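You operate a simulated robot arm through the tools that you are given. There is no shell and no other tool.

Carry out the task below with a simulated robot arm. There is one attempt and no reset: what you move stays moved.

JOB
Set the grey fixture's stop to LONG, seat the black cleat and tap both lips flat.
Fine: tighten the hand nut; use the black mallet and put it back; the other cleats stay. Set down upright: black mallet.

The check looks at the end state, three seconds after you hand in, the way a careful person would. Anything else that was tipped, shoved, dropped, spilled or broken makes it a failure.

ROBOT AND FRAMES
A 7-joint arm with a three-finger gripper, fixed in place. Base frame: the origin is on the floor under the middle of its stand, x ahead of it, y to its left, z up; the work surface is at about z = 0.82. Units: m, degrees, N and s.
It reaches about 1.342 m from its shoulder. Its first joint turns from -166.0 to 166.0 degrees. Payload 2.69 kg.
Tool frame: the origin (TCP) lies between the finger pads and is the grasp point; the fingertips stand 0.03 m ahead of it; z points along the fingers, y is the line along which they close. The gripper opens to 0.128 m; its body begins 0.117 m behind the TCP.
Orientation is that of the tool frame in the base frame, as a unit quaternion [w, x, y, z]. With the fingers straight down and closing along the base's y, the tool's x points along the base's -x, its y along +y and its z along -z.

CONTROLS
- The arm moves only by the tool send_rows. Its argument "targets" is a list of rows, each a list of 3 entries, a list of its own where there are three numbers: the turn, a rotation vector about the tool's x, y, z in units of 4 degrees (1.0 is 4 degrees), then the shift along the tool's x, y, z in units of 30 mm (1.0 is 30 mm), then the closure, from 0 (fully open) to 1 (shut). In form: [[[wx, wy, wz], [tx, ty, tz], gripper], ...]. A call has 1 to 20 rows; each row shifts and turns the commanded pose from where the row before left it, along the tool's axes as they then stand. A call with a number of a shift or a turn outside -1 to 1 is refused whole. Each row takes 0.2 s and may step no farther than 0.05 m and 8.6 degrees from the row before; otherwise, or with a gripper value out of range, the whole call is refused. Where a pose cannot be reached the arm comes as near as it can. A force on the tool above 90 N (or 10 N above the force at the start of the call, whichever is more), or a blocked arm, ends the call early, and 0.2 s more pass. The fingers move at their own pace (about 0.127 m/s each) and stop on an object; they squeeze with about 27 N. The grip force told is the motor's: it shows also when the fingers shut on nothing. Time passes only in rows, and 0.2 s behind the last, so rows that do not move let the fingers close. It gives the time, the measured TCP pose, the force on the tool (base axes), the opening and the grip force at its end, in the units of the frame above (readings bear some noise), with the torque about the TCP (base axes, N m) and any sound that the robot's microphone picked up, and new pictures: "views" is both (left out), scene, wrist or none.
- Cameras (640 x 400 px; columns grow to the right, rows downward): "scene" is fixed at [0.4016, 0.6507, 1.4203]; the picture's right is [-0.77, -0.63, 0.00], its down [-0.36, 0.45, -0.82] and it looks along [0.52, -0.63, -0.58] (base axes); focal length 311 px, centre (320, 200). "wrist" rides on the gripper at [0.058, 0.054, -0.131] in the tool frame; the picture's right is [-0.68, 0.74, 0.00], its down [-0.62, -0.57, -0.55] and it looks along [-0.40, -0.37, 0.84] (tool axes); focal length 234 px, centre (320, 200). There is no depth. A picture from a camera that has moved, and an enlarged one, comes with that camera's place and axes in the base frame and with its lens.
- raise_lower(by): moves the trunk up (or, below 0, down) by that many m; the arm rides with it, the base frame stays. It gives what a move gives, with no picture.
- zoom(camera, box): a new picture of the part [left, top, right, bottom] of that camera's present view, enlarged. It takes no simulated time.
- close_job(): hands the job in; it is judged then, once.

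Places have to be worked out from the pictures, the camera data and where the tool is seen. Open the gripper and draw the arm clear of the work before you hand the job in, unless the task says otherwise.

The tools are called after "Request:" by a JSON object that holds its "api" and its "payload". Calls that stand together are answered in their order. send_rows: Moves the arm, as the interface text tells. Its arguments: {"type":"object","properties":{"targets":{"type":"array"},"views":{"type":"string","enum":["both","scene","wrist","none"]}},"required":["targets"]} The other tools are called the same way: raise_lower (by) moves the trunk up or down; zoom (camera, box) takes an enlarged picture of a part of a camera's view; close_job () hands the job in.

At the start:

```text
time_s: 0.0
tool_pos: [0.7253, 0.1199, 1.2264]
ee_rot: [0.0, 0.0, 1.0, 0.0]
contact_force: [0.1, 1.2, -0.2]
ft_torque: [0.02, -0.03, -0.04]
finger_gap: 0.1278
gripper_force: 0.1
trunk travel left (down, up): [-0.15, 0.2]
```

scene: 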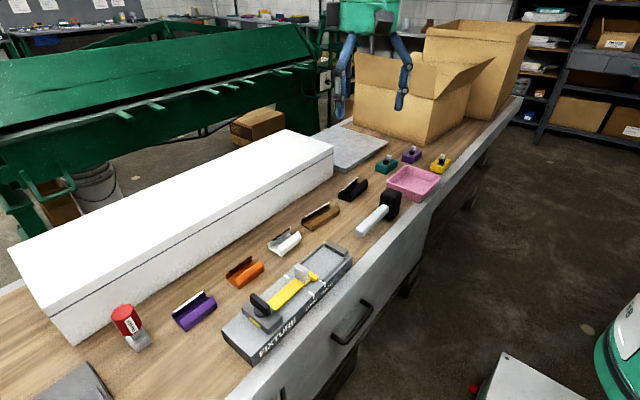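
wrist: 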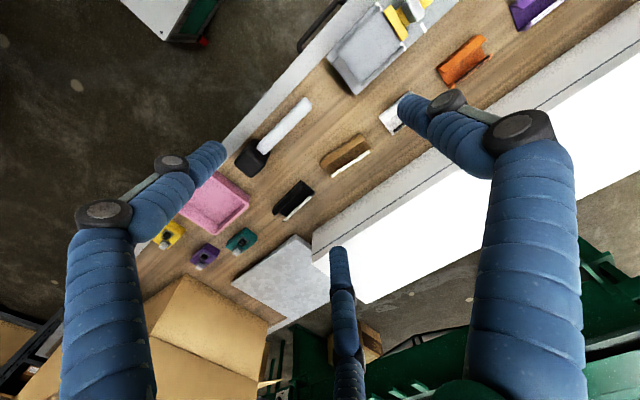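

I start by looking closely at the bench, the fixture, the cleats and the mallet before moving anything.

Request:
{"api": "zoom", "payload": {"camera": "scene", "box": [210, 220, 370, 370]}}

Request:
{"api": "zoom", "payload": {"camera": "scene", "box": [300, 130, 460, 240]}}

Request:
{"api": "zoom", "payload": {"camera": "scene", "box": [90, 220, 310, 370]}}

Request:
{"api": "zoom", "payload": {"camera": "wrist", "box": [300, 0, 460, 100]}}

```text
2.67 times, centred on (290, 295) of scene
camera zoom: at [0.4016, 0.6507, 1.4203], right [-0.77, -0.63, 0.0], down [-0.36, 0.45, -0.82], along [0.52, -0.63, -0.58], focal length 829 px, centre (400, -53)
```

zoom: 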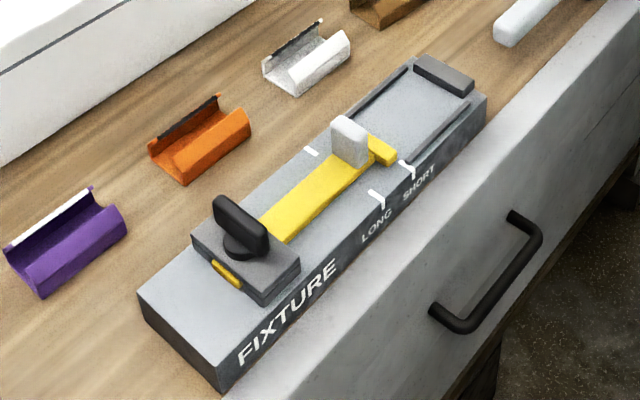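

```text
3.64 times, centred on (380, 185) of scene
camera zoom: at [0.4016, 0.6507, 1.4203], right [-0.77, -0.63, 0.0], down [-0.36, 0.45, -0.82], along [0.52, -0.63, -0.58], focal length 1131 px, centre (102, 254)
```

zoom: 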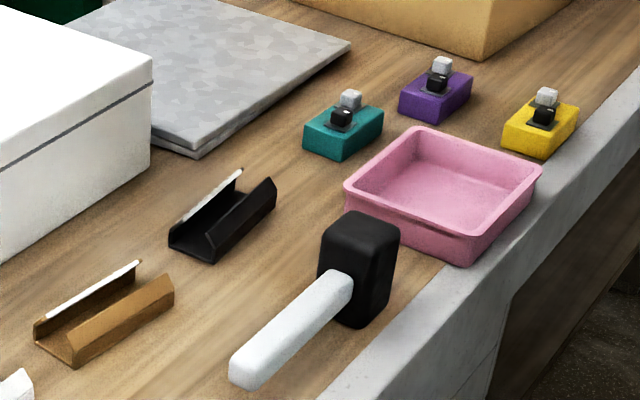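

```text
2.67 times, centred on (200, 295) of scene
camera zoom: at [0.4016, 0.6507, 1.4203], right [-0.77, -0.63, 0.0], down [-0.36, 0.45, -0.82], along [0.52, -0.63, -0.58], focal length 829 px, centre (640, -53)
```

zoom: 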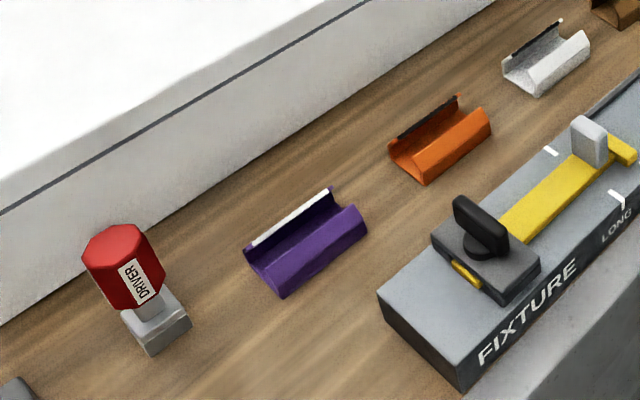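

```text
4.00 times, centred on (380, 50) of wrist
camera zoom: at [0.6669, 0.1739, 1.3571], right [0.68, 0.74, 0.0], down [0.62, -0.57, 0.55], along [0.4, -0.37, -0.84], focal length 937 px, centre (80, 800)
```

zoom: 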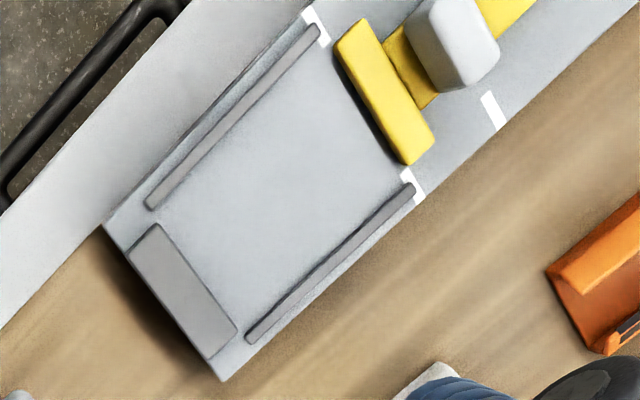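

The fixture appears to lie along y (about y 0.17–0.50, x 0.68–0.775) with its stop at SHORT. I move the open hand above the fixture to view it from the wrist camera.

Request:
{"api": "send_rows", "payload": {"targets": [[[0, 0, 0], [0, 1, 0.3], 0], [[0, 0, 0], [0, 1, 0.3], 0], [[0, 0, 0], [0, 1, 0.3], 0], [[0, 0, 0], [0, 1, 0.3], 0], [[0, 0, 0], [0, 1, 0.3], 0], [[0, 0, 0], [0, 1, 0.3], 0], [[0, 0, 0], [0, 1, 0.3], 0], [[0, 0, 0], [0, 0, 0], 0]], "views": "both"}}

```text
time_s: 1.8
tool_pos: [0.7253, 0.332, 1.161]
ee_rot: [-0.001, 0.0, 1.0, 0.001]
contact_force: [0.7, -0.1, 0.1]
ft_torque: [-0.04, -0.01, -0.01]
finger_gap: 0.128
gripper_force: 0.1
trunk travel left (down, up): [-0.15, 0.2]
camera wrist: at [0.6672, 0.3854, 1.2929], right [0.68, 0.74, 0.0], down [0.62, -0.56, 0.55], along [0.4, -0.37, -0.84], focal length 234 px, centre (320, 200)
```

scene: 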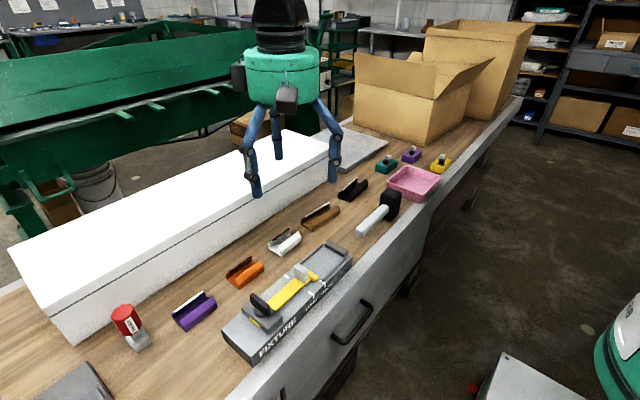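
wrist: 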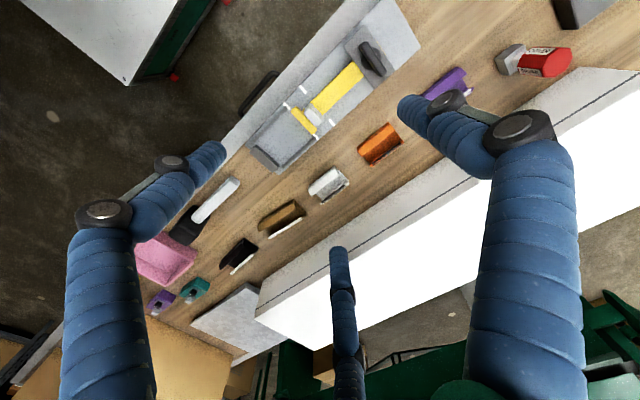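

The fixture and all cleats are visible from the wrist. I zoom in to read the marks, the nut and the cleat shapes.

Request:
{"api": "zoom", "payload": {"camera": "wrist", "box": [240, 10, 424, 180]}}

Request:
{"api": "zoom", "payload": {"camera": "wrist", "box": [330, 20, 410, 80]}}

Request:
{"api": "zoom", "payload": {"camera": "wrist", "box": [150, 160, 360, 290]}}

Request:
{"api": "zoom", "payload": {"camera": "wrist", "box": [250, 70, 350, 170]}}

```text
2.35 times, centred on (332, 95) of wrist
camera zoom: at [0.6672, 0.3854, 1.2929], right [0.68, 0.74, 0.0], down [0.62, -0.56, 0.55], along [0.4, -0.37, -0.84], focal length 551 px, centre (292, 447)
```

zoom: 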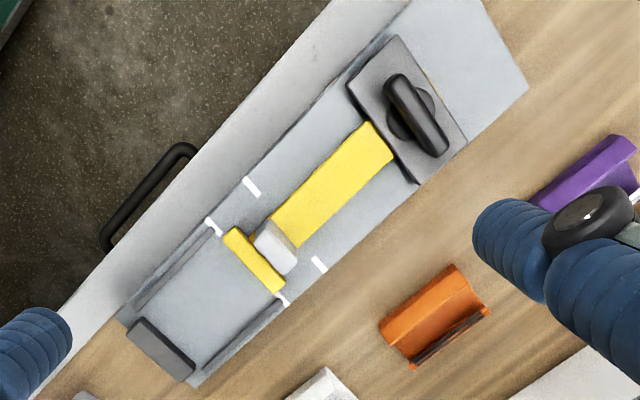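

```text
6.67 times, centred on (370, 50) of wrist
camera zoom: at [0.6672, 0.3854, 1.2929], right [0.68, 0.74, 0.0], down [0.62, -0.56, 0.55], along [0.4, -0.37, -0.84], focal length 1561 px, centre (-13, 1200)
```

zoom: 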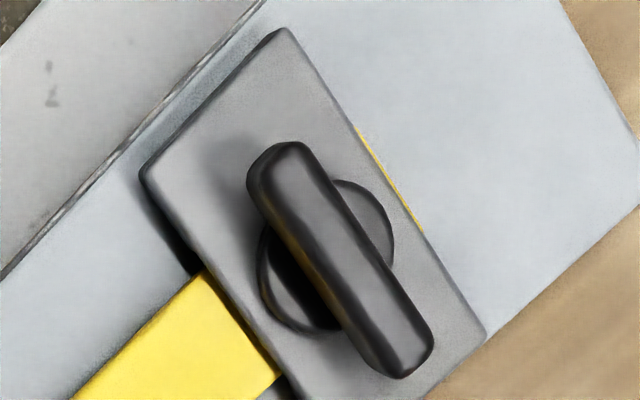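

```text
3.05 times, centred on (255, 225) of wrist
camera zoom: at [0.6672, 0.3854, 1.2929], right [0.68, 0.74, 0.0], down [0.62, -0.56, 0.55], along [0.4, -0.37, -0.84], focal length 714 px, centre (518, 124)
```

zoom: 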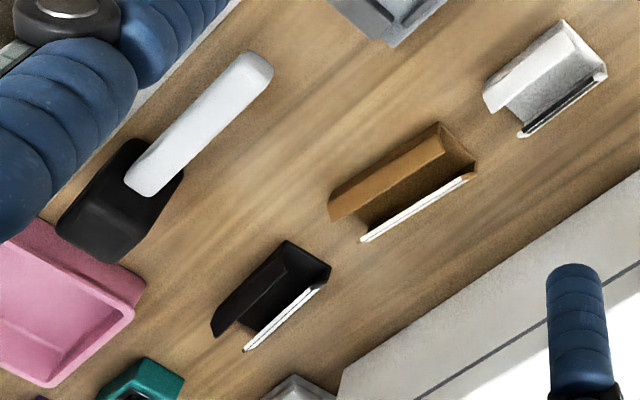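

```text
4.00 times, centred on (300, 120) of wrist
camera zoom: at [0.6672, 0.3854, 1.2929], right [0.68, 0.74, 0.0], down [0.62, -0.56, 0.55], along [0.4, -0.37, -0.84], focal length 937 px, centre (400, 520)
```

zoom: 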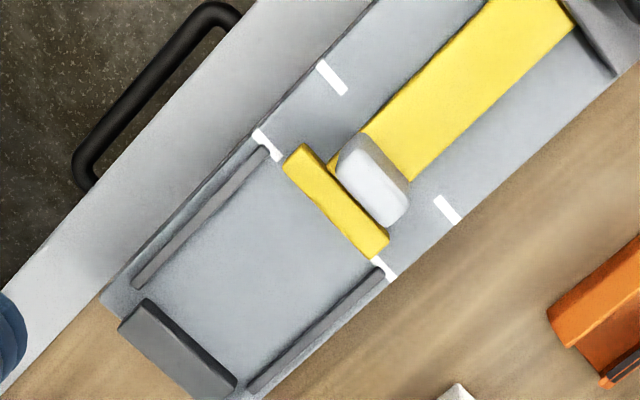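

The stop's front face sits at the SHORT marks (y≈0.283), and the LONG marks are at y≈0.323, so it has to slide about 40 mm toward +y. I close the fingers in the air to see their shape before touching anything.

Request:
{"api": "send_rows", "payload": {"targets": [[[0, 0, 0], [0, 0, 0], 1], [[0, 0, 0], [0, 0, 0], 1], [[0, 0, 0], [0, 0, 0], 1], [[0, 0, 0], [0, 0, 0], 1]], "views": "both"}}

Request:
{"api": "zoom", "payload": {"camera": "wrist", "box": [220, 100, 460, 300]}}

Request:
{"api": "zoom", "payload": {"camera": "scene", "box": [220, 60, 380, 210]}}

```text
time_s: 2.8
tool_pos: [0.7263, 0.3305, 1.1616]
ee_rot: [0.001, 0.0, 1.0, 0.0]
contact_force: [0.0, 0.1, 0.7]
ft_torque: [0.03, 0.02, 0.02]
finger_gap: 0.0023
gripper_force: 27.4
trunk travel left (down, up): [-0.15, 0.2]
camera wrist: at [0.6671, 0.3845, 1.2934], right [0.68, 0.74, 0.0], down [0.62, -0.57, 0.55], along [0.4, -0.37, -0.84], focal length 234 px, centre (320, 200)
```

scene: 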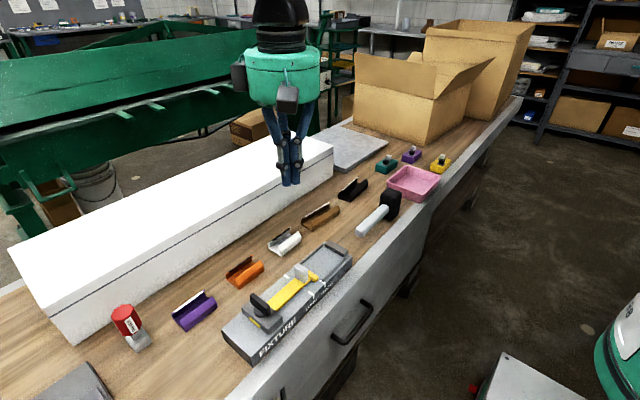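
wrist: 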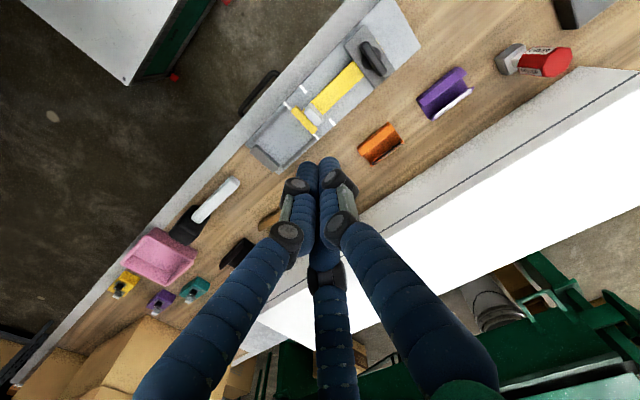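

```text
2.00 times, centred on (340, 200) of wrist
camera zoom: at [0.6671, 0.3845, 1.2934], right [0.68, 0.74, 0.0], down [0.62, -0.57, 0.55], along [0.4, -0.37, -0.84], focal length 468 px, centre (280, 200)
```

zoom: 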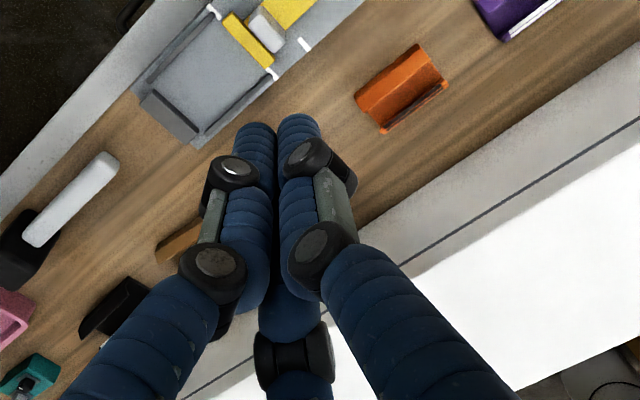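

```text
2.67 times, centred on (300, 135) of scene
camera zoom: at [0.4016, 0.6507, 1.4203], right [-0.77, -0.63, 0.0], down [-0.36, 0.45, -0.82], along [0.52, -0.63, -0.58], focal length 829 px, centre (373, 373)
```

zoom: 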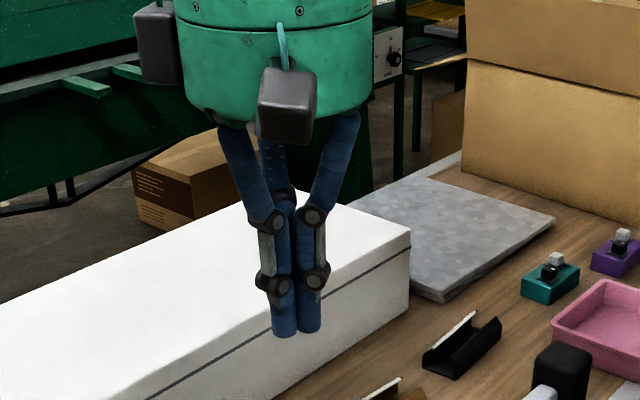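

The fingers close concentrically (one at +y, two on the −y side), which makes a slim pusher when shut. I zoom into the stop in both views to fix the heights before pushing.

Request:
{"api": "zoom", "payload": {"camera": "scene", "box": [280, 250, 340, 300]}}

Request:
{"api": "zoom", "payload": {"camera": "wrist", "box": [275, 85, 335, 135]}}

Request:
{"api": "zoom", "payload": {"camera": "scene", "box": [220, 280, 300, 360]}}

```text
8.00 times, centred on (310, 275) of scene
camera zoom: at [0.4016, 0.6507, 1.4203], right [-0.77, -0.63, 0.0], down [-0.36, 0.45, -0.82], along [0.52, -0.63, -0.58], focal length 2488 px, centre (400, -400)
```

zoom: 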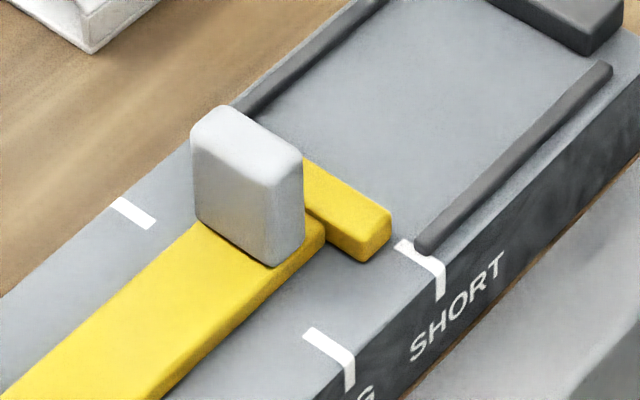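

```text
8.00 times, centred on (305, 110) of wrist
camera zoom: at [0.6671, 0.3845, 1.2934], right [0.68, 0.74, 0.0], down [0.62, -0.57, 0.55], along [0.4, -0.37, -0.84], focal length 1873 px, centre (440, 920)
```

zoom: 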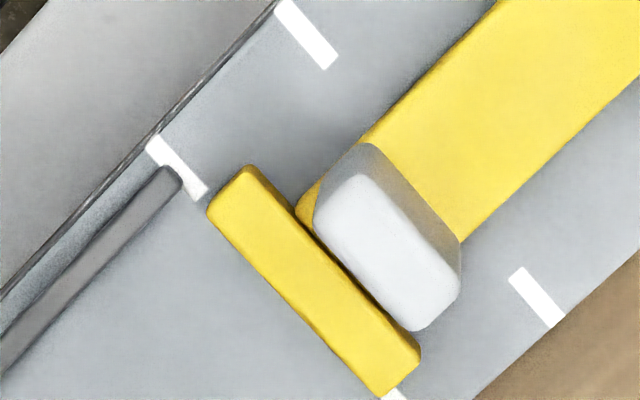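

```text
5.00 times, centred on (260, 320) of scene
camera zoom: at [0.4016, 0.6507, 1.4203], right [-0.77, -0.63, 0.0], down [-0.36, 0.45, -0.82], along [0.52, -0.63, -0.58], focal length 1555 px, centre (620, -400)
```

zoom: 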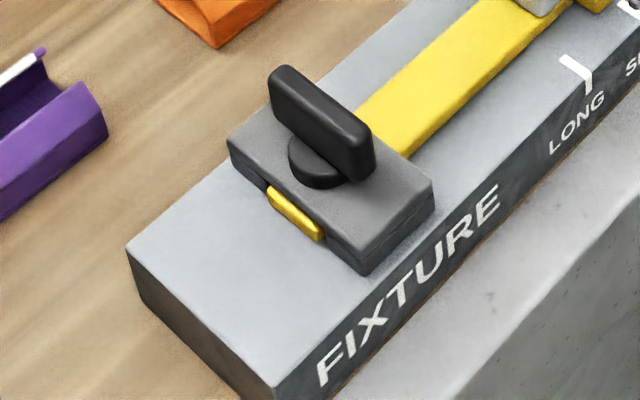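

The fixture top is near z≈0.859, the stop's bar near 0.868, and the post spans roughly z 0.87–0.90 at (0.728, 0.311). I bring the closed fingers down on the −y side of the post, stopping above it to check.

Request:
{"api": "send_rows", "payload": {"targets": [[[0, 0, 0], [0, -1, 0.5], 1], [[0, 0, 0], [0, -1, 0.5], 1], [[0, 0, 0], [0, -0.1, 1], 1], [[0, 0, 0], [0, 0, 1], 1], [[0, 0, 0], [0, 0, 1], 1], [[0, 0, 0], [0, 0, 1], 1], [[0, 0, 0], [0, 0, 1], 1], [[0, 0, 0], [0, 0, 1], 1], [[0, 0, 0], [0, 0, 0.3], 1], [[0, 0, 0], [0, 0, 0], 1]], "views": "both"}}

Request:
{"api": "zoom", "payload": {"camera": "scene", "box": [270, 220, 350, 300]}}

Request:
{"api": "zoom", "payload": {"camera": "wrist", "box": [220, 60, 420, 220]}}

```text
time_s: 5.0
tool_pos: [0.7248, 0.266, 0.9438]
ee_rot: [-0.001, 0.0, 1.0, 0.0]
contact_force: [0.2, 0.2, 0.4]
ft_torque: [0.0, -0.01, 0.01]
finger_gap: 0.0023
gripper_force: 27.2
trunk travel left (down, up): [-0.15, 0.2]
camera wrist: at [0.6662, 0.3209, 1.0756], right [0.68, 0.74, 0.0], down [0.62, -0.57, 0.55], along [0.4, -0.37, -0.84], focal length 234 px, centre (320, 200)
```

scene: 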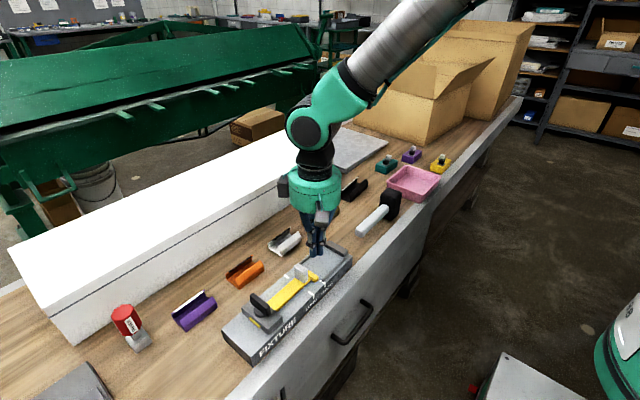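
wrist: 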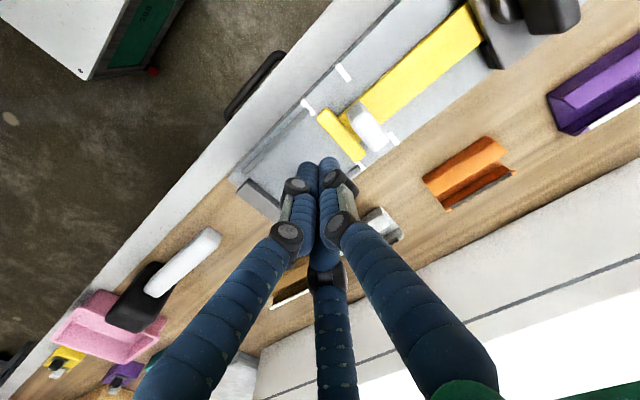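

```text
5.00 times, centred on (310, 260) of scene
camera zoom: at [0.4016, 0.6507, 1.4203], right [-0.77, -0.63, 0.0], down [-0.36, 0.45, -0.82], along [0.52, -0.63, -0.58], focal length 1555 px, centre (370, -100)
```

zoom: 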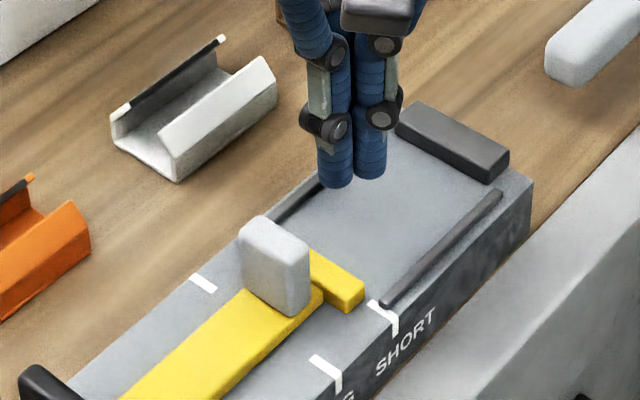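

```text
2.50 times, centred on (320, 140) of wrist
camera zoom: at [0.6662, 0.3209, 1.0756], right [0.68, 0.74, 0.0], down [0.62, -0.57, 0.55], along [0.4, -0.37, -0.84], focal length 585 px, centre (320, 350)
```

zoom: 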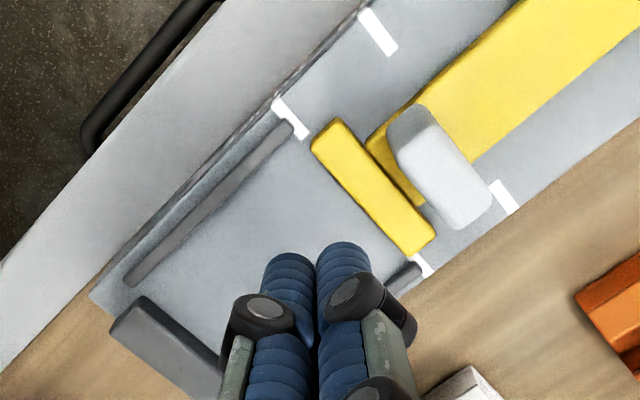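

The fingertips are centred on the bed, just in front of the stop. I lower them to post height and make a first gentle push toward +y to see whether the slide is free.

Request:
{"api": "send_rows", "payload": {"targets": [[[0, 0, 0], [-0.1, 0, 0.65], 1], [[0, 0, 0], [0, 0, 0.6], 1], [[0, 0, 0], [0, 0.3, 0], 1], [[0, 0, 0], [0, 0.3, 0], 1], [[0, 0, 0], [0, 0.2, 0], 1], [[0, 0, 0], [0, 0.2, 0], 1], [[0, 0, 0], [0, 0, 0], 1]], "views": "both"}}

Request:
{"api": "zoom", "payload": {"camera": "scene", "box": [270, 220, 350, 300]}}

Request:
{"api": "zoom", "payload": {"camera": "wrist", "box": [220, 60, 420, 220]}}

```text
time_s: 6.6
tool_pos: [0.7275, 0.2965, 0.9081]
ee_rot: [0.0, 0.0, 1.0, -0.001]
contact_force: [0.4, -0.8, 0.8]
ft_torque: [0.02, 0.01, 0.01]
finger_gap: 0.0023
gripper_force: 26.8
trunk travel left (down, up): [-0.15, 0.2]
camera wrist: at [0.6693, 0.3501, 1.0375], right [0.68, 0.74, 0.0], down [0.62, -0.57, 0.55], along [0.4, -0.37, -0.84], focal length 234 px, centre (320, 200)
```

scene: 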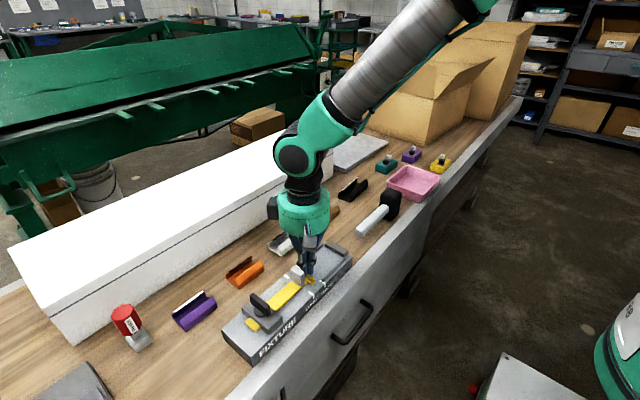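
wrist: 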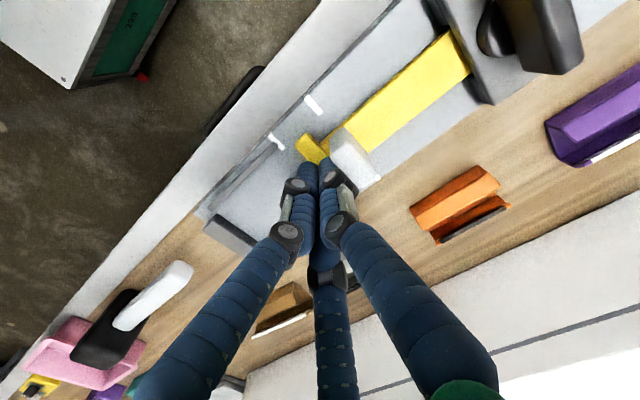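

```text
5.00 times, centred on (310, 260) of scene
camera zoom: at [0.4016, 0.6507, 1.4203], right [-0.77, -0.63, 0.0], down [-0.36, 0.45, -0.82], along [0.52, -0.63, -0.58], focal length 1555 px, centre (370, -100)
```

zoom: 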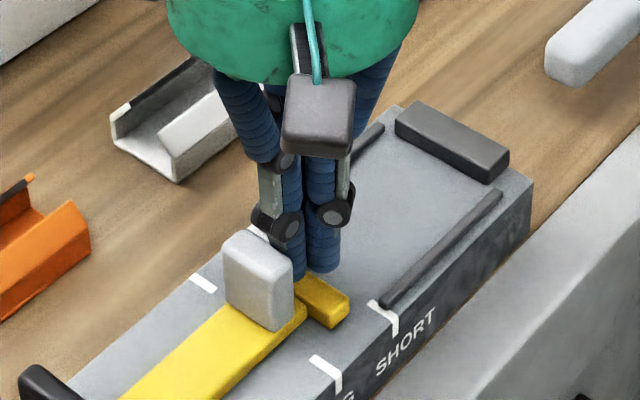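

```text
2.50 times, centred on (320, 140) of wrist
camera zoom: at [0.6693, 0.3501, 1.0375], right [0.68, 0.74, 0.0], down [0.62, -0.57, 0.55], along [0.4, -0.37, -0.84], focal length 585 px, centre (320, 350)
```

zoom: 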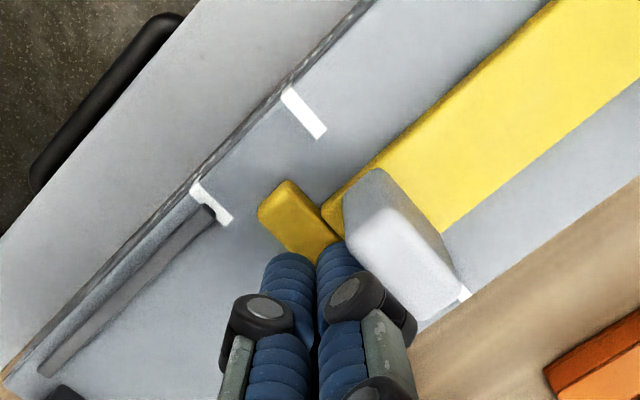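

The slide is free (under 1 N) and has moved about 11 mm. I push on about 26 mm more, then measure against the LONG marks.

Request:
{"api": "send_rows", "payload": {"targets": [[[0, 0, 0], [0, 0.25, 0], 1], [[0, 0, 0], [0, 0.25, 0], 1], [[0, 0, 0], [0, 0.2, 0], 1], [[0, 0, 0], [0, 0.15, 0], 1], [[0, 0, 0], [0, 0, 0], 1]], "views": "both"}}

Request:
{"api": "zoom", "payload": {"camera": "scene", "box": [270, 230, 350, 310]}}

Request:
{"api": "zoom", "payload": {"camera": "wrist", "box": [220, 60, 420, 220]}}

```text
time_s: 7.8
tool_pos: [0.7283, 0.3211, 0.9078]
ee_rot: [0.0, 0.0, 1.0, 0.0]
contact_force: [0.0, -0.6, -1.0]
ft_torque: [-0.04, -0.01, 0.02]
finger_gap: 0.0023
gripper_force: 27.3
trunk travel left (down, up): [-0.15, 0.2]
camera wrist: at [0.6702, 0.3756, 1.0379], right [0.68, 0.74, 0.0], down [0.62, -0.56, 0.55], along [0.4, -0.37, -0.84], focal length 234 px, centre (320, 200)
```

scene: 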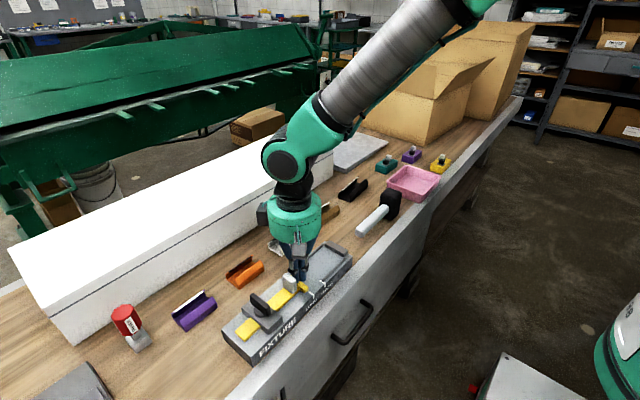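
wrist: 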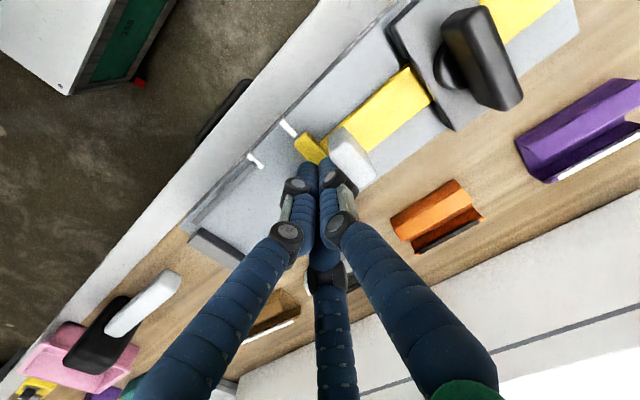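

```text
5.00 times, centred on (310, 270) of scene
camera zoom: at [0.4016, 0.6507, 1.4203], right [-0.77, -0.63, 0.0], down [-0.36, 0.45, -0.82], along [0.52, -0.63, -0.58], focal length 1555 px, centre (370, -150)
```

zoom: 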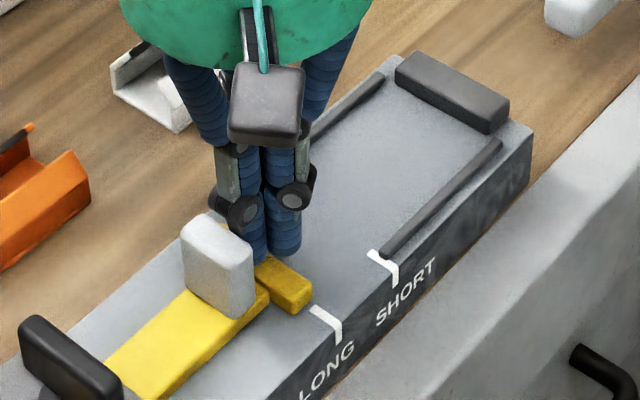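

```text
2.50 times, centred on (320, 140) of wrist
camera zoom: at [0.6702, 0.3756, 1.0379], right [0.68, 0.74, 0.0], down [0.62, -0.56, 0.55], along [0.4, -0.37, -0.84], focal length 585 px, centre (320, 350)
```

zoom: 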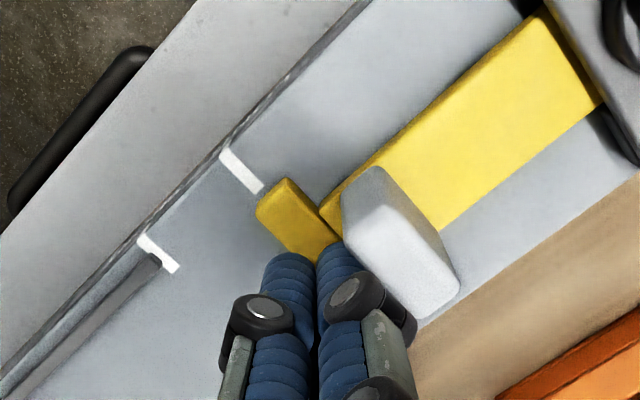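

The stop is about 4 mm short of LONG by comparison of its face with the marks. I push that remainder slowly.

Request:
{"api": "send_rows", "payload": {"targets": [[[0, 0, 0], [0, 0.08, 0], 1], [[0, 0, 0], [0, 0.06, 0], 1], [[0, 0, 0], [0, 0, 0], 1], [[0, 0, 0], [0, 0, 0], 1]], "views": "both"}}

Request:
{"api": "zoom", "payload": {"camera": "scene", "box": [280, 260, 340, 310]}}

Request:
{"api": "zoom", "payload": {"camera": "wrist", "box": [260, 90, 360, 170]}}

```text
time_s: 8.8
tool_pos: [0.7283, 0.3262, 0.907]
ee_rot: [0.0, 0.0, 1.0, 0.0]
contact_force: [0.1, -5.3, 1.6]
ft_torque: [0.03, 0.02, 0.02]
finger_gap: 0.0023
gripper_force: 27.3
trunk travel left (down, up): [-0.15, 0.2]
camera wrist: at [0.6699, 0.3797, 1.0378], right [0.68, 0.74, 0.0], down [0.62, -0.57, 0.55], along [0.4, -0.37, -0.84], focal length 234 px, centre (320, 200)
```

scene: 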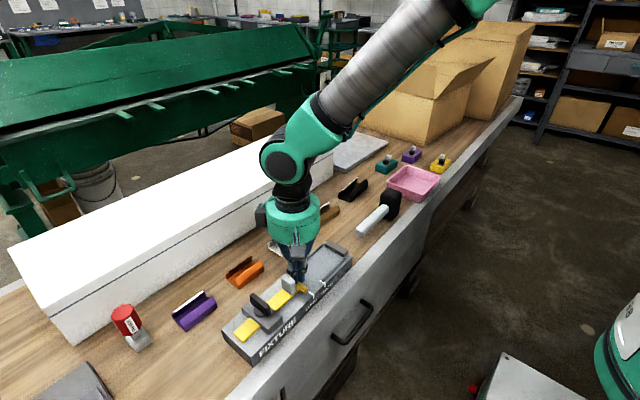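
wrist: 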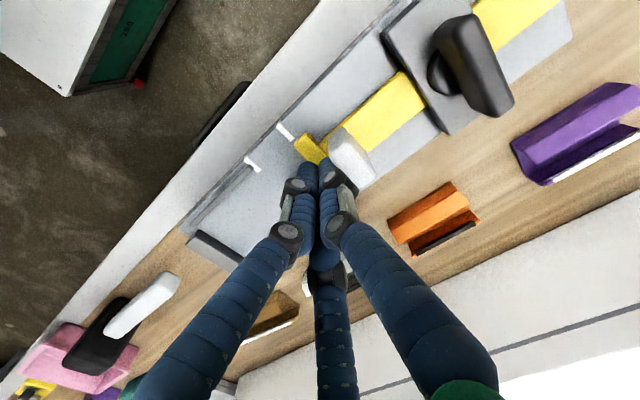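

```text
8.00 times, centred on (310, 285) of scene
camera zoom: at [0.4016, 0.6507, 1.4203], right [-0.77, -0.63, 0.0], down [-0.36, 0.45, -0.82], along [0.52, -0.63, -0.58], focal length 2488 px, centre (400, -480)
```

zoom: 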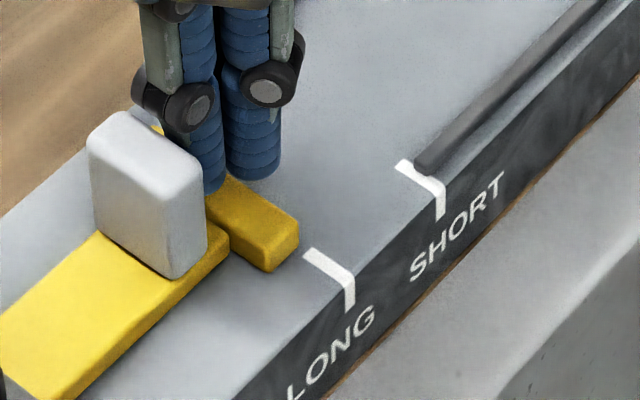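

```text
5.00 times, centred on (310, 130) of wrist
camera zoom: at [0.6699, 0.3797, 1.0378], right [0.68, 0.74, 0.0], down [0.62, -0.57, 0.55], along [0.4, -0.37, -0.84], focal length 1171 px, centre (370, 550)
```

zoom: 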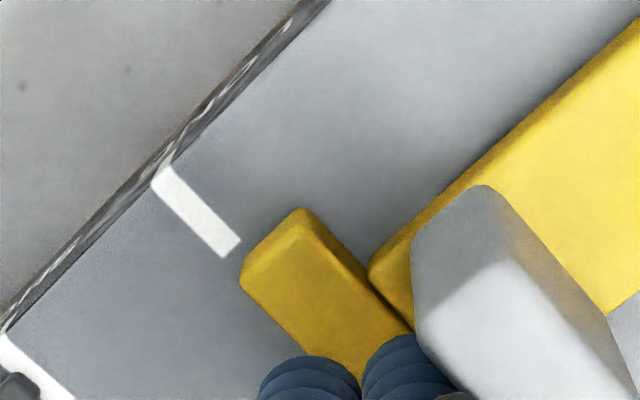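

The stop now stands at LONG with the same face-to-mark relation it had at SHORT, and I felt a light 5 N resistance. I back off the post, rise, and go over the hand nut at about (0.727, 0.431).

Request:
{"api": "send_rows", "payload": {"targets": [[[0, 0, 0], [0, -0.4, 0], 1], [[0, 0, 0], [0, 0, -0.8], 1], [[0, 0, 0], [0, 0, -1], 1], [[0, 0, 0], [0, 0, -1], 1], [[0, 0, 0], [0, 0, -1], 1], [[0, 0, 0], [0, 0, -0.7], 1], [[0, 0, 0], [0, 0, 0], 1]], "views": "both"}}

Request:
{"api": "zoom", "payload": {"camera": "wrist", "box": [270, 0, 470, 160]}}

Request:
{"api": "zoom", "payload": {"camera": "scene", "box": [220, 260, 340, 360]}}

```text
time_s: 10.4
tool_pos: [0.7282, 0.3139, 1.0421]
ee_rot: [0.0, 0.0, 1.0, 0.0]
contact_force: [0.1, -0.5, -0.3]
ft_torque: [-0.01, -0.01, 0.02]
finger_gap: 0.0021
gripper_force: 27.3
trunk travel left (down, up): [-0.15, 0.2]
camera wrist: at [0.6703, 0.3675, 1.1723], right [0.68, 0.74, 0.0], down [0.62, -0.57, 0.55], along [0.4, -0.37, -0.84], focal length 234 px, centre (320, 200)
```

scene: 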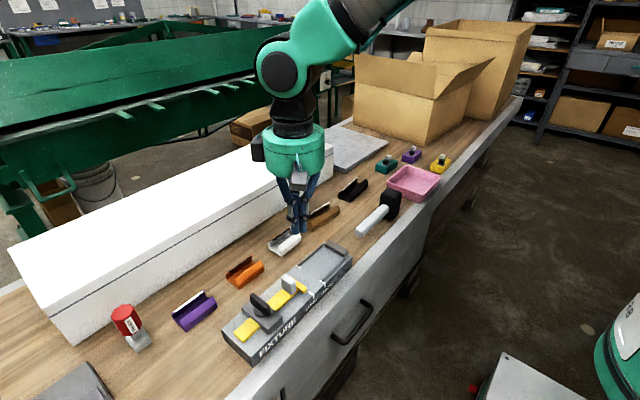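
wrist: 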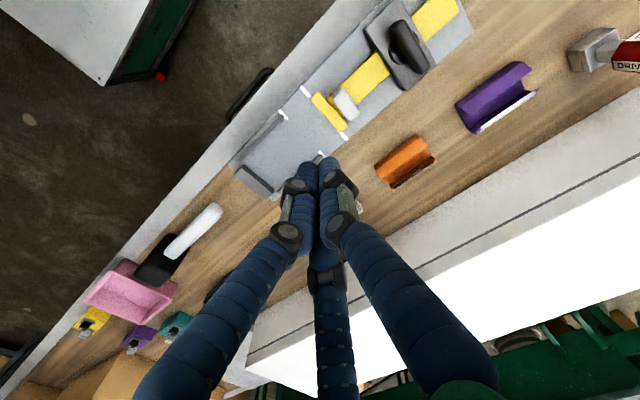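

```text
2.50 times, centred on (370, 80) of wrist
camera zoom: at [0.6703, 0.3675, 1.1723], right [0.68, 0.74, 0.0], down [0.62, -0.57, 0.55], along [0.4, -0.37, -0.84], focal length 585 px, centre (195, 500)
```

zoom: 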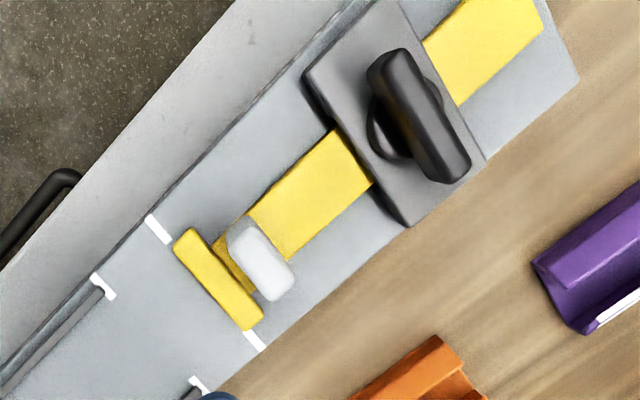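

```text
4.00 times, centred on (280, 310) of scene
camera zoom: at [0.4016, 0.6507, 1.4203], right [-0.77, -0.63, 0.0], down [-0.36, 0.45, -0.82], along [0.52, -0.63, -0.58], focal length 1244 px, centre (480, -240)
```

zoom: 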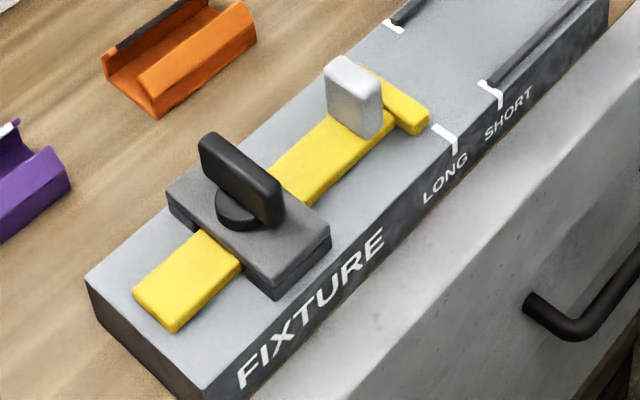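

The stop's front face lines up with the LONG marks, and the nut's wing lies along x at about (0.726, 0.430) with its top near z 0.926. I open the fingers part-way and go above the nut first.

Request:
{"api": "send_rows", "payload": {"targets": [[[0, 0, 0], [0, 1, 0], 0.3], [[0, 0, 0], [0, 1, 0], 0.3], [[0, 0, 0], [0, 1, 0], 0.3], [[0, 0, 0], [0, 0.87, 0], 0.3], [[0, 0, 0], [0, 0, 0.8], 0.3], [[0, 0, 0], [0, 0, 0.8], 0.3], [[0, 0, 0], [0, 0, 0], 0.3]], "views": "both"}}

Request:
{"api": "zoom", "payload": {"camera": "wrist", "box": [220, 60, 440, 240]}}

Request:
{"api": "zoom", "payload": {"camera": "scene", "box": [210, 240, 330, 340]}}

```text
time_s: 12.0
tool_pos: [0.7278, 0.4311, 0.9926]
ee_rot: [0.0, 0.0, 1.0, 0.0]
contact_force: [0.7, -0.5, -0.7]
ft_torque: [0.01, 0.04, 0.01]
finger_gap: 0.0895
gripper_force: 0.1
trunk travel left (down, up): [-0.15, 0.2]
camera wrist: at [0.6706, 0.4845, 1.1235], right [0.68, 0.74, 0.0], down [0.62, -0.56, 0.55], along [0.4, -0.37, -0.84], focal length 234 px, centre (320, 200)
```

scene: 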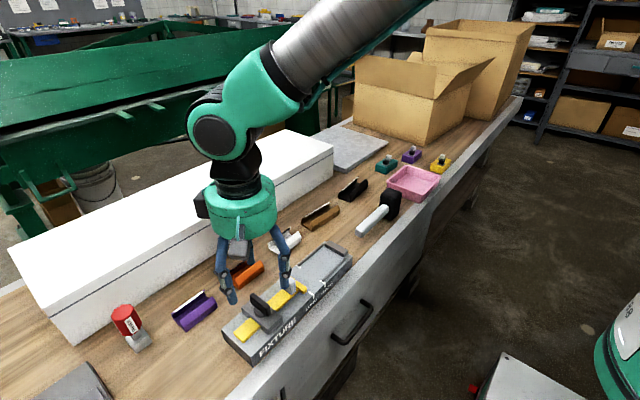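
wrist: 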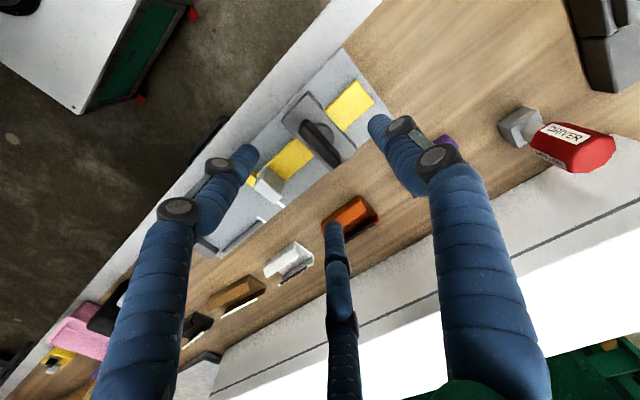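

```text
2.22 times, centred on (330, 150) of wrist
camera zoom: at [0.6706, 0.4845, 1.1235], right [0.68, 0.74, 0.0], down [0.62, -0.56, 0.55], along [0.4, -0.37, -0.84], focal length 520 px, centre (298, 311)
```

zoom: 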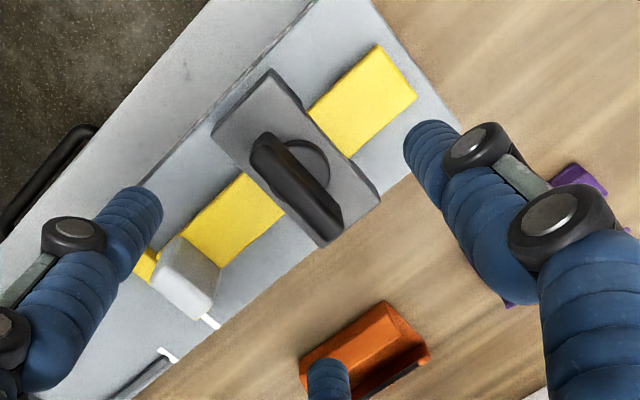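

```text
4.00 times, centred on (270, 290) of scene
camera zoom: at [0.4016, 0.6507, 1.4203], right [-0.77, -0.63, 0.0], down [-0.36, 0.45, -0.82], along [0.52, -0.63, -0.58], focal length 1244 px, centre (520, -160)
```

zoom: 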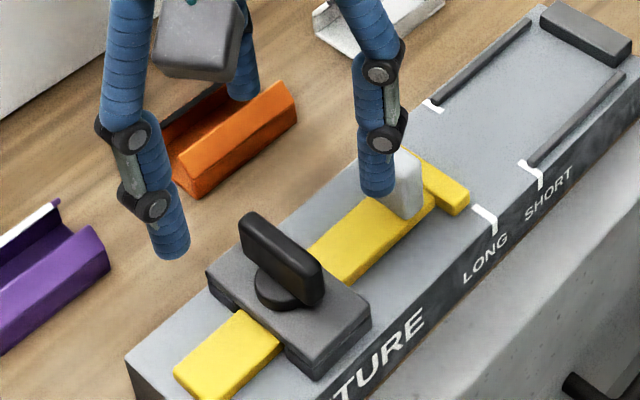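

The hand is centred over the nut (about (0.726, 0.432)) with fingers clear of the wing. I descend until the fingertips are near z 0.895 and then close on the wing.

Request:
{"api": "send_rows", "payload": {"targets": [[[0, 0, 0], [0, 0.03, 0.8], 0.3], [[0, 0, 0], [0, 0, 0.8], 0.3], [[0, 0, 0], [0, 0, 0.6], 0.3], [[0, 0, 0], [0, 0, 0], 0.3]], "views": "both"}}

Request:
{"api": "zoom", "payload": {"camera": "wrist", "box": [220, 60, 440, 240]}}

Request:
{"api": "zoom", "payload": {"camera": "scene", "box": [210, 260, 330, 360]}}

```text
time_s: 13.0
tool_pos: [0.7288, 0.4313, 0.9265]
ee_rot: [0.0, 0.001, 1.0, 0.0]
contact_force: [0.3, -0.1, 0.9]
ft_torque: [-0.05, 0.03, -0.02]
finger_gap: 0.0894
gripper_force: 0.1
trunk travel left (down, up): [-0.15, 0.2]
camera wrist: at [0.67, 0.4853, 1.0573], right [0.68, 0.74, 0.0], down [0.62, -0.57, 0.55], along [0.4, -0.37, -0.84], focal length 234 px, centre (320, 200)
```

scene: 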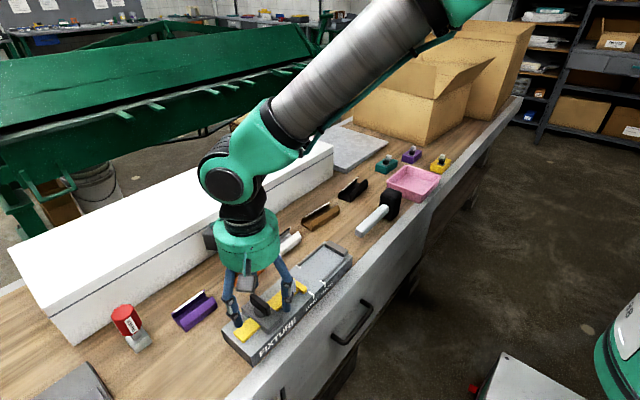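
wrist: 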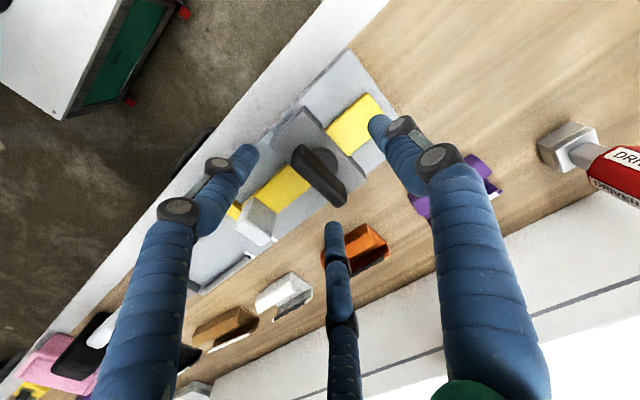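

```text
2.22 times, centred on (330, 150) of wrist
camera zoom: at [0.67, 0.4853, 1.0573], right [0.68, 0.74, 0.0], down [0.62, -0.57, 0.55], along [0.4, -0.37, -0.84], focal length 520 px, centre (298, 311)
```

zoom: 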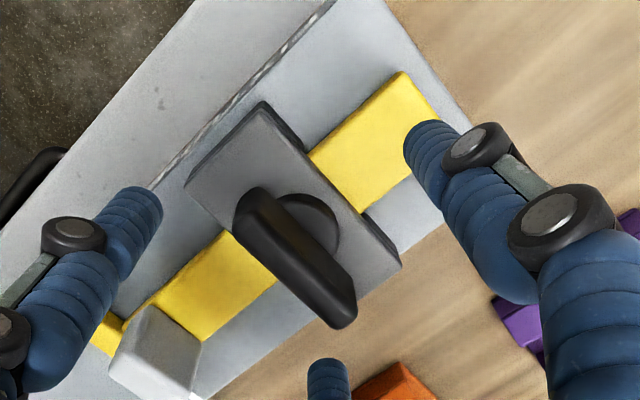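

```text
4.00 times, centred on (270, 310) of scene
camera zoom: at [0.4016, 0.6507, 1.4203], right [-0.77, -0.63, 0.0], down [-0.36, 0.45, -0.82], along [0.52, -0.63, -0.58], focal length 1244 px, centre (520, -240)
```

zoom: 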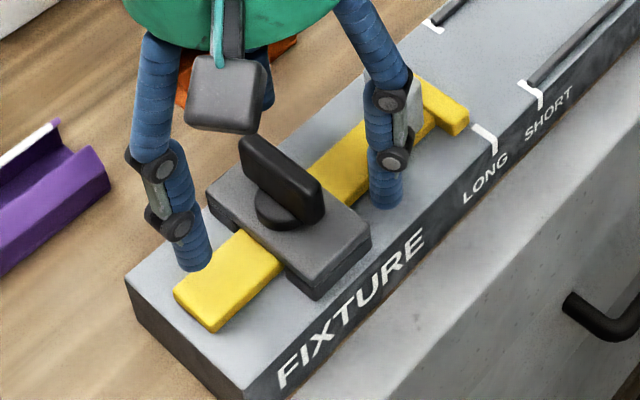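

The fingertips straddle the wing cleanly. I close on it and hold still to let the grip settle.

Request:
{"api": "send_rows", "payload": {"targets": [[[0, 0, 0], [0, 0, 0], 1], [[0, 0, 0], [0, 0, 0], 1], [[0, 0, 0], [0, 0, 0], 1], [[0, 0, 0], [0, 0, 0], 1]], "views": "both"}}

Request:
{"api": "zoom", "payload": {"camera": "wrist", "box": [220, 60, 440, 240]}}

Request:
{"api": "zoom", "payload": {"camera": "scene", "box": [210, 260, 330, 360]}}

```text
time_s: 14.0
tool_pos: [0.7289, 0.426, 0.9259]
ee_rot: [-0.002, 0.0, 1.0, -0.001]
contact_force: [6.3, -68.2, -5.9]
ft_torque: [-1.48, -0.36, -0.16]
finger_gap: 0.0201
gripper_force: 45.1
trunk travel left (down, up): [-0.15, 0.2]
camera wrist: at [0.6701, 0.48, 1.0561], right [0.68, 0.74, 0.0], down [0.62, -0.56, 0.55], along [0.4, -0.37, -0.84], focal length 234 px, centre (320, 200)
```

scene: 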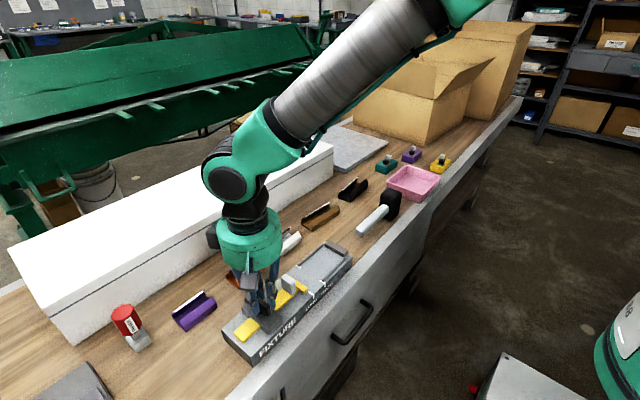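
wrist: 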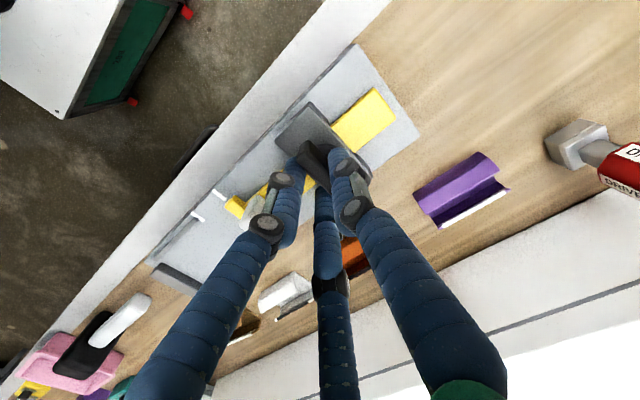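

```text
2.22 times, centred on (330, 150) of wrist
camera zoom: at [0.6701, 0.48, 1.0561], right [0.68, 0.74, 0.0], down [0.62, -0.56, 0.55], along [0.4, -0.37, -0.84], focal length 520 px, centre (298, 311)
```

zoom: 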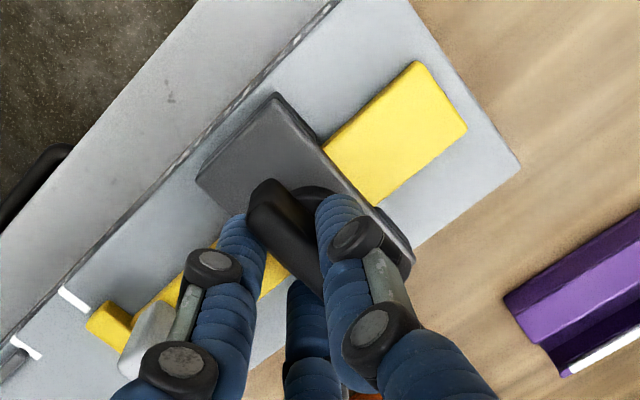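

```text
4.00 times, centred on (270, 310) of scene
camera zoom: at [0.4016, 0.6507, 1.4203], right [-0.77, -0.63, 0.0], down [-0.36, 0.45, -0.82], along [0.52, -0.63, -0.58], focal length 1244 px, centre (520, -240)
```

zoom: 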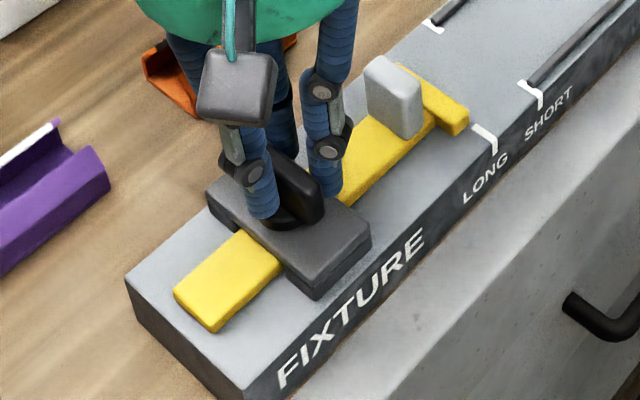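

I hold the wing (gap 20 mm), but the hand is off centre by about 5 mm so it carries 68 N sideways. I relieve that by shifting the hand −y before turning.

Request:
{"api": "send_rows", "payload": {"targets": [[[0, 0, 0], [0, -0.09, 0], 1], [[0, 0, 0], [0, -0.08, 0], 1], [[0, 0, 0], [0, 0, 0], 1]], "views": "none"}}

```text
time_s: 14.8
tool_pos: [0.728, 0.4259, 0.925]
ee_rot: [-0.001, 0.0, 1.0, 0.0]
contact_force: [1.4, -39.9, -26.5]
ft_torque: [-0.84, -0.4, -0.06]
finger_gap: 0.0202
gripper_force: 45.2
trunk travel left (down, up): [-0.15, 0.2]
```

Side force dropped to 40 N; I continue easing in the same direction and slightly downward to remove the residual pull.

Request:
{"api": "send_rows", "payload": {"targets": [[[0, 0, 0], [0, -0.08, 0.03], 1], [[0, 0, 0], [0, 0, 0.02], 1], [[0, 0, 0], [0, 0, 0], 1]], "views": "none"}}

```text
time_s: 15.6
tool_pos: [0.7275, 0.4253, 0.9257]
ee_rot: [0.001, -0.001, 1.0, 0.0]
contact_force: [-10.2, -1.4, -25.2]
ft_torque: [-0.03, 0.81, 0.01]
finger_gap: 0.0203
gripper_force: 45.3
trunk travel left (down, up): [-0.15, 0.2]
```

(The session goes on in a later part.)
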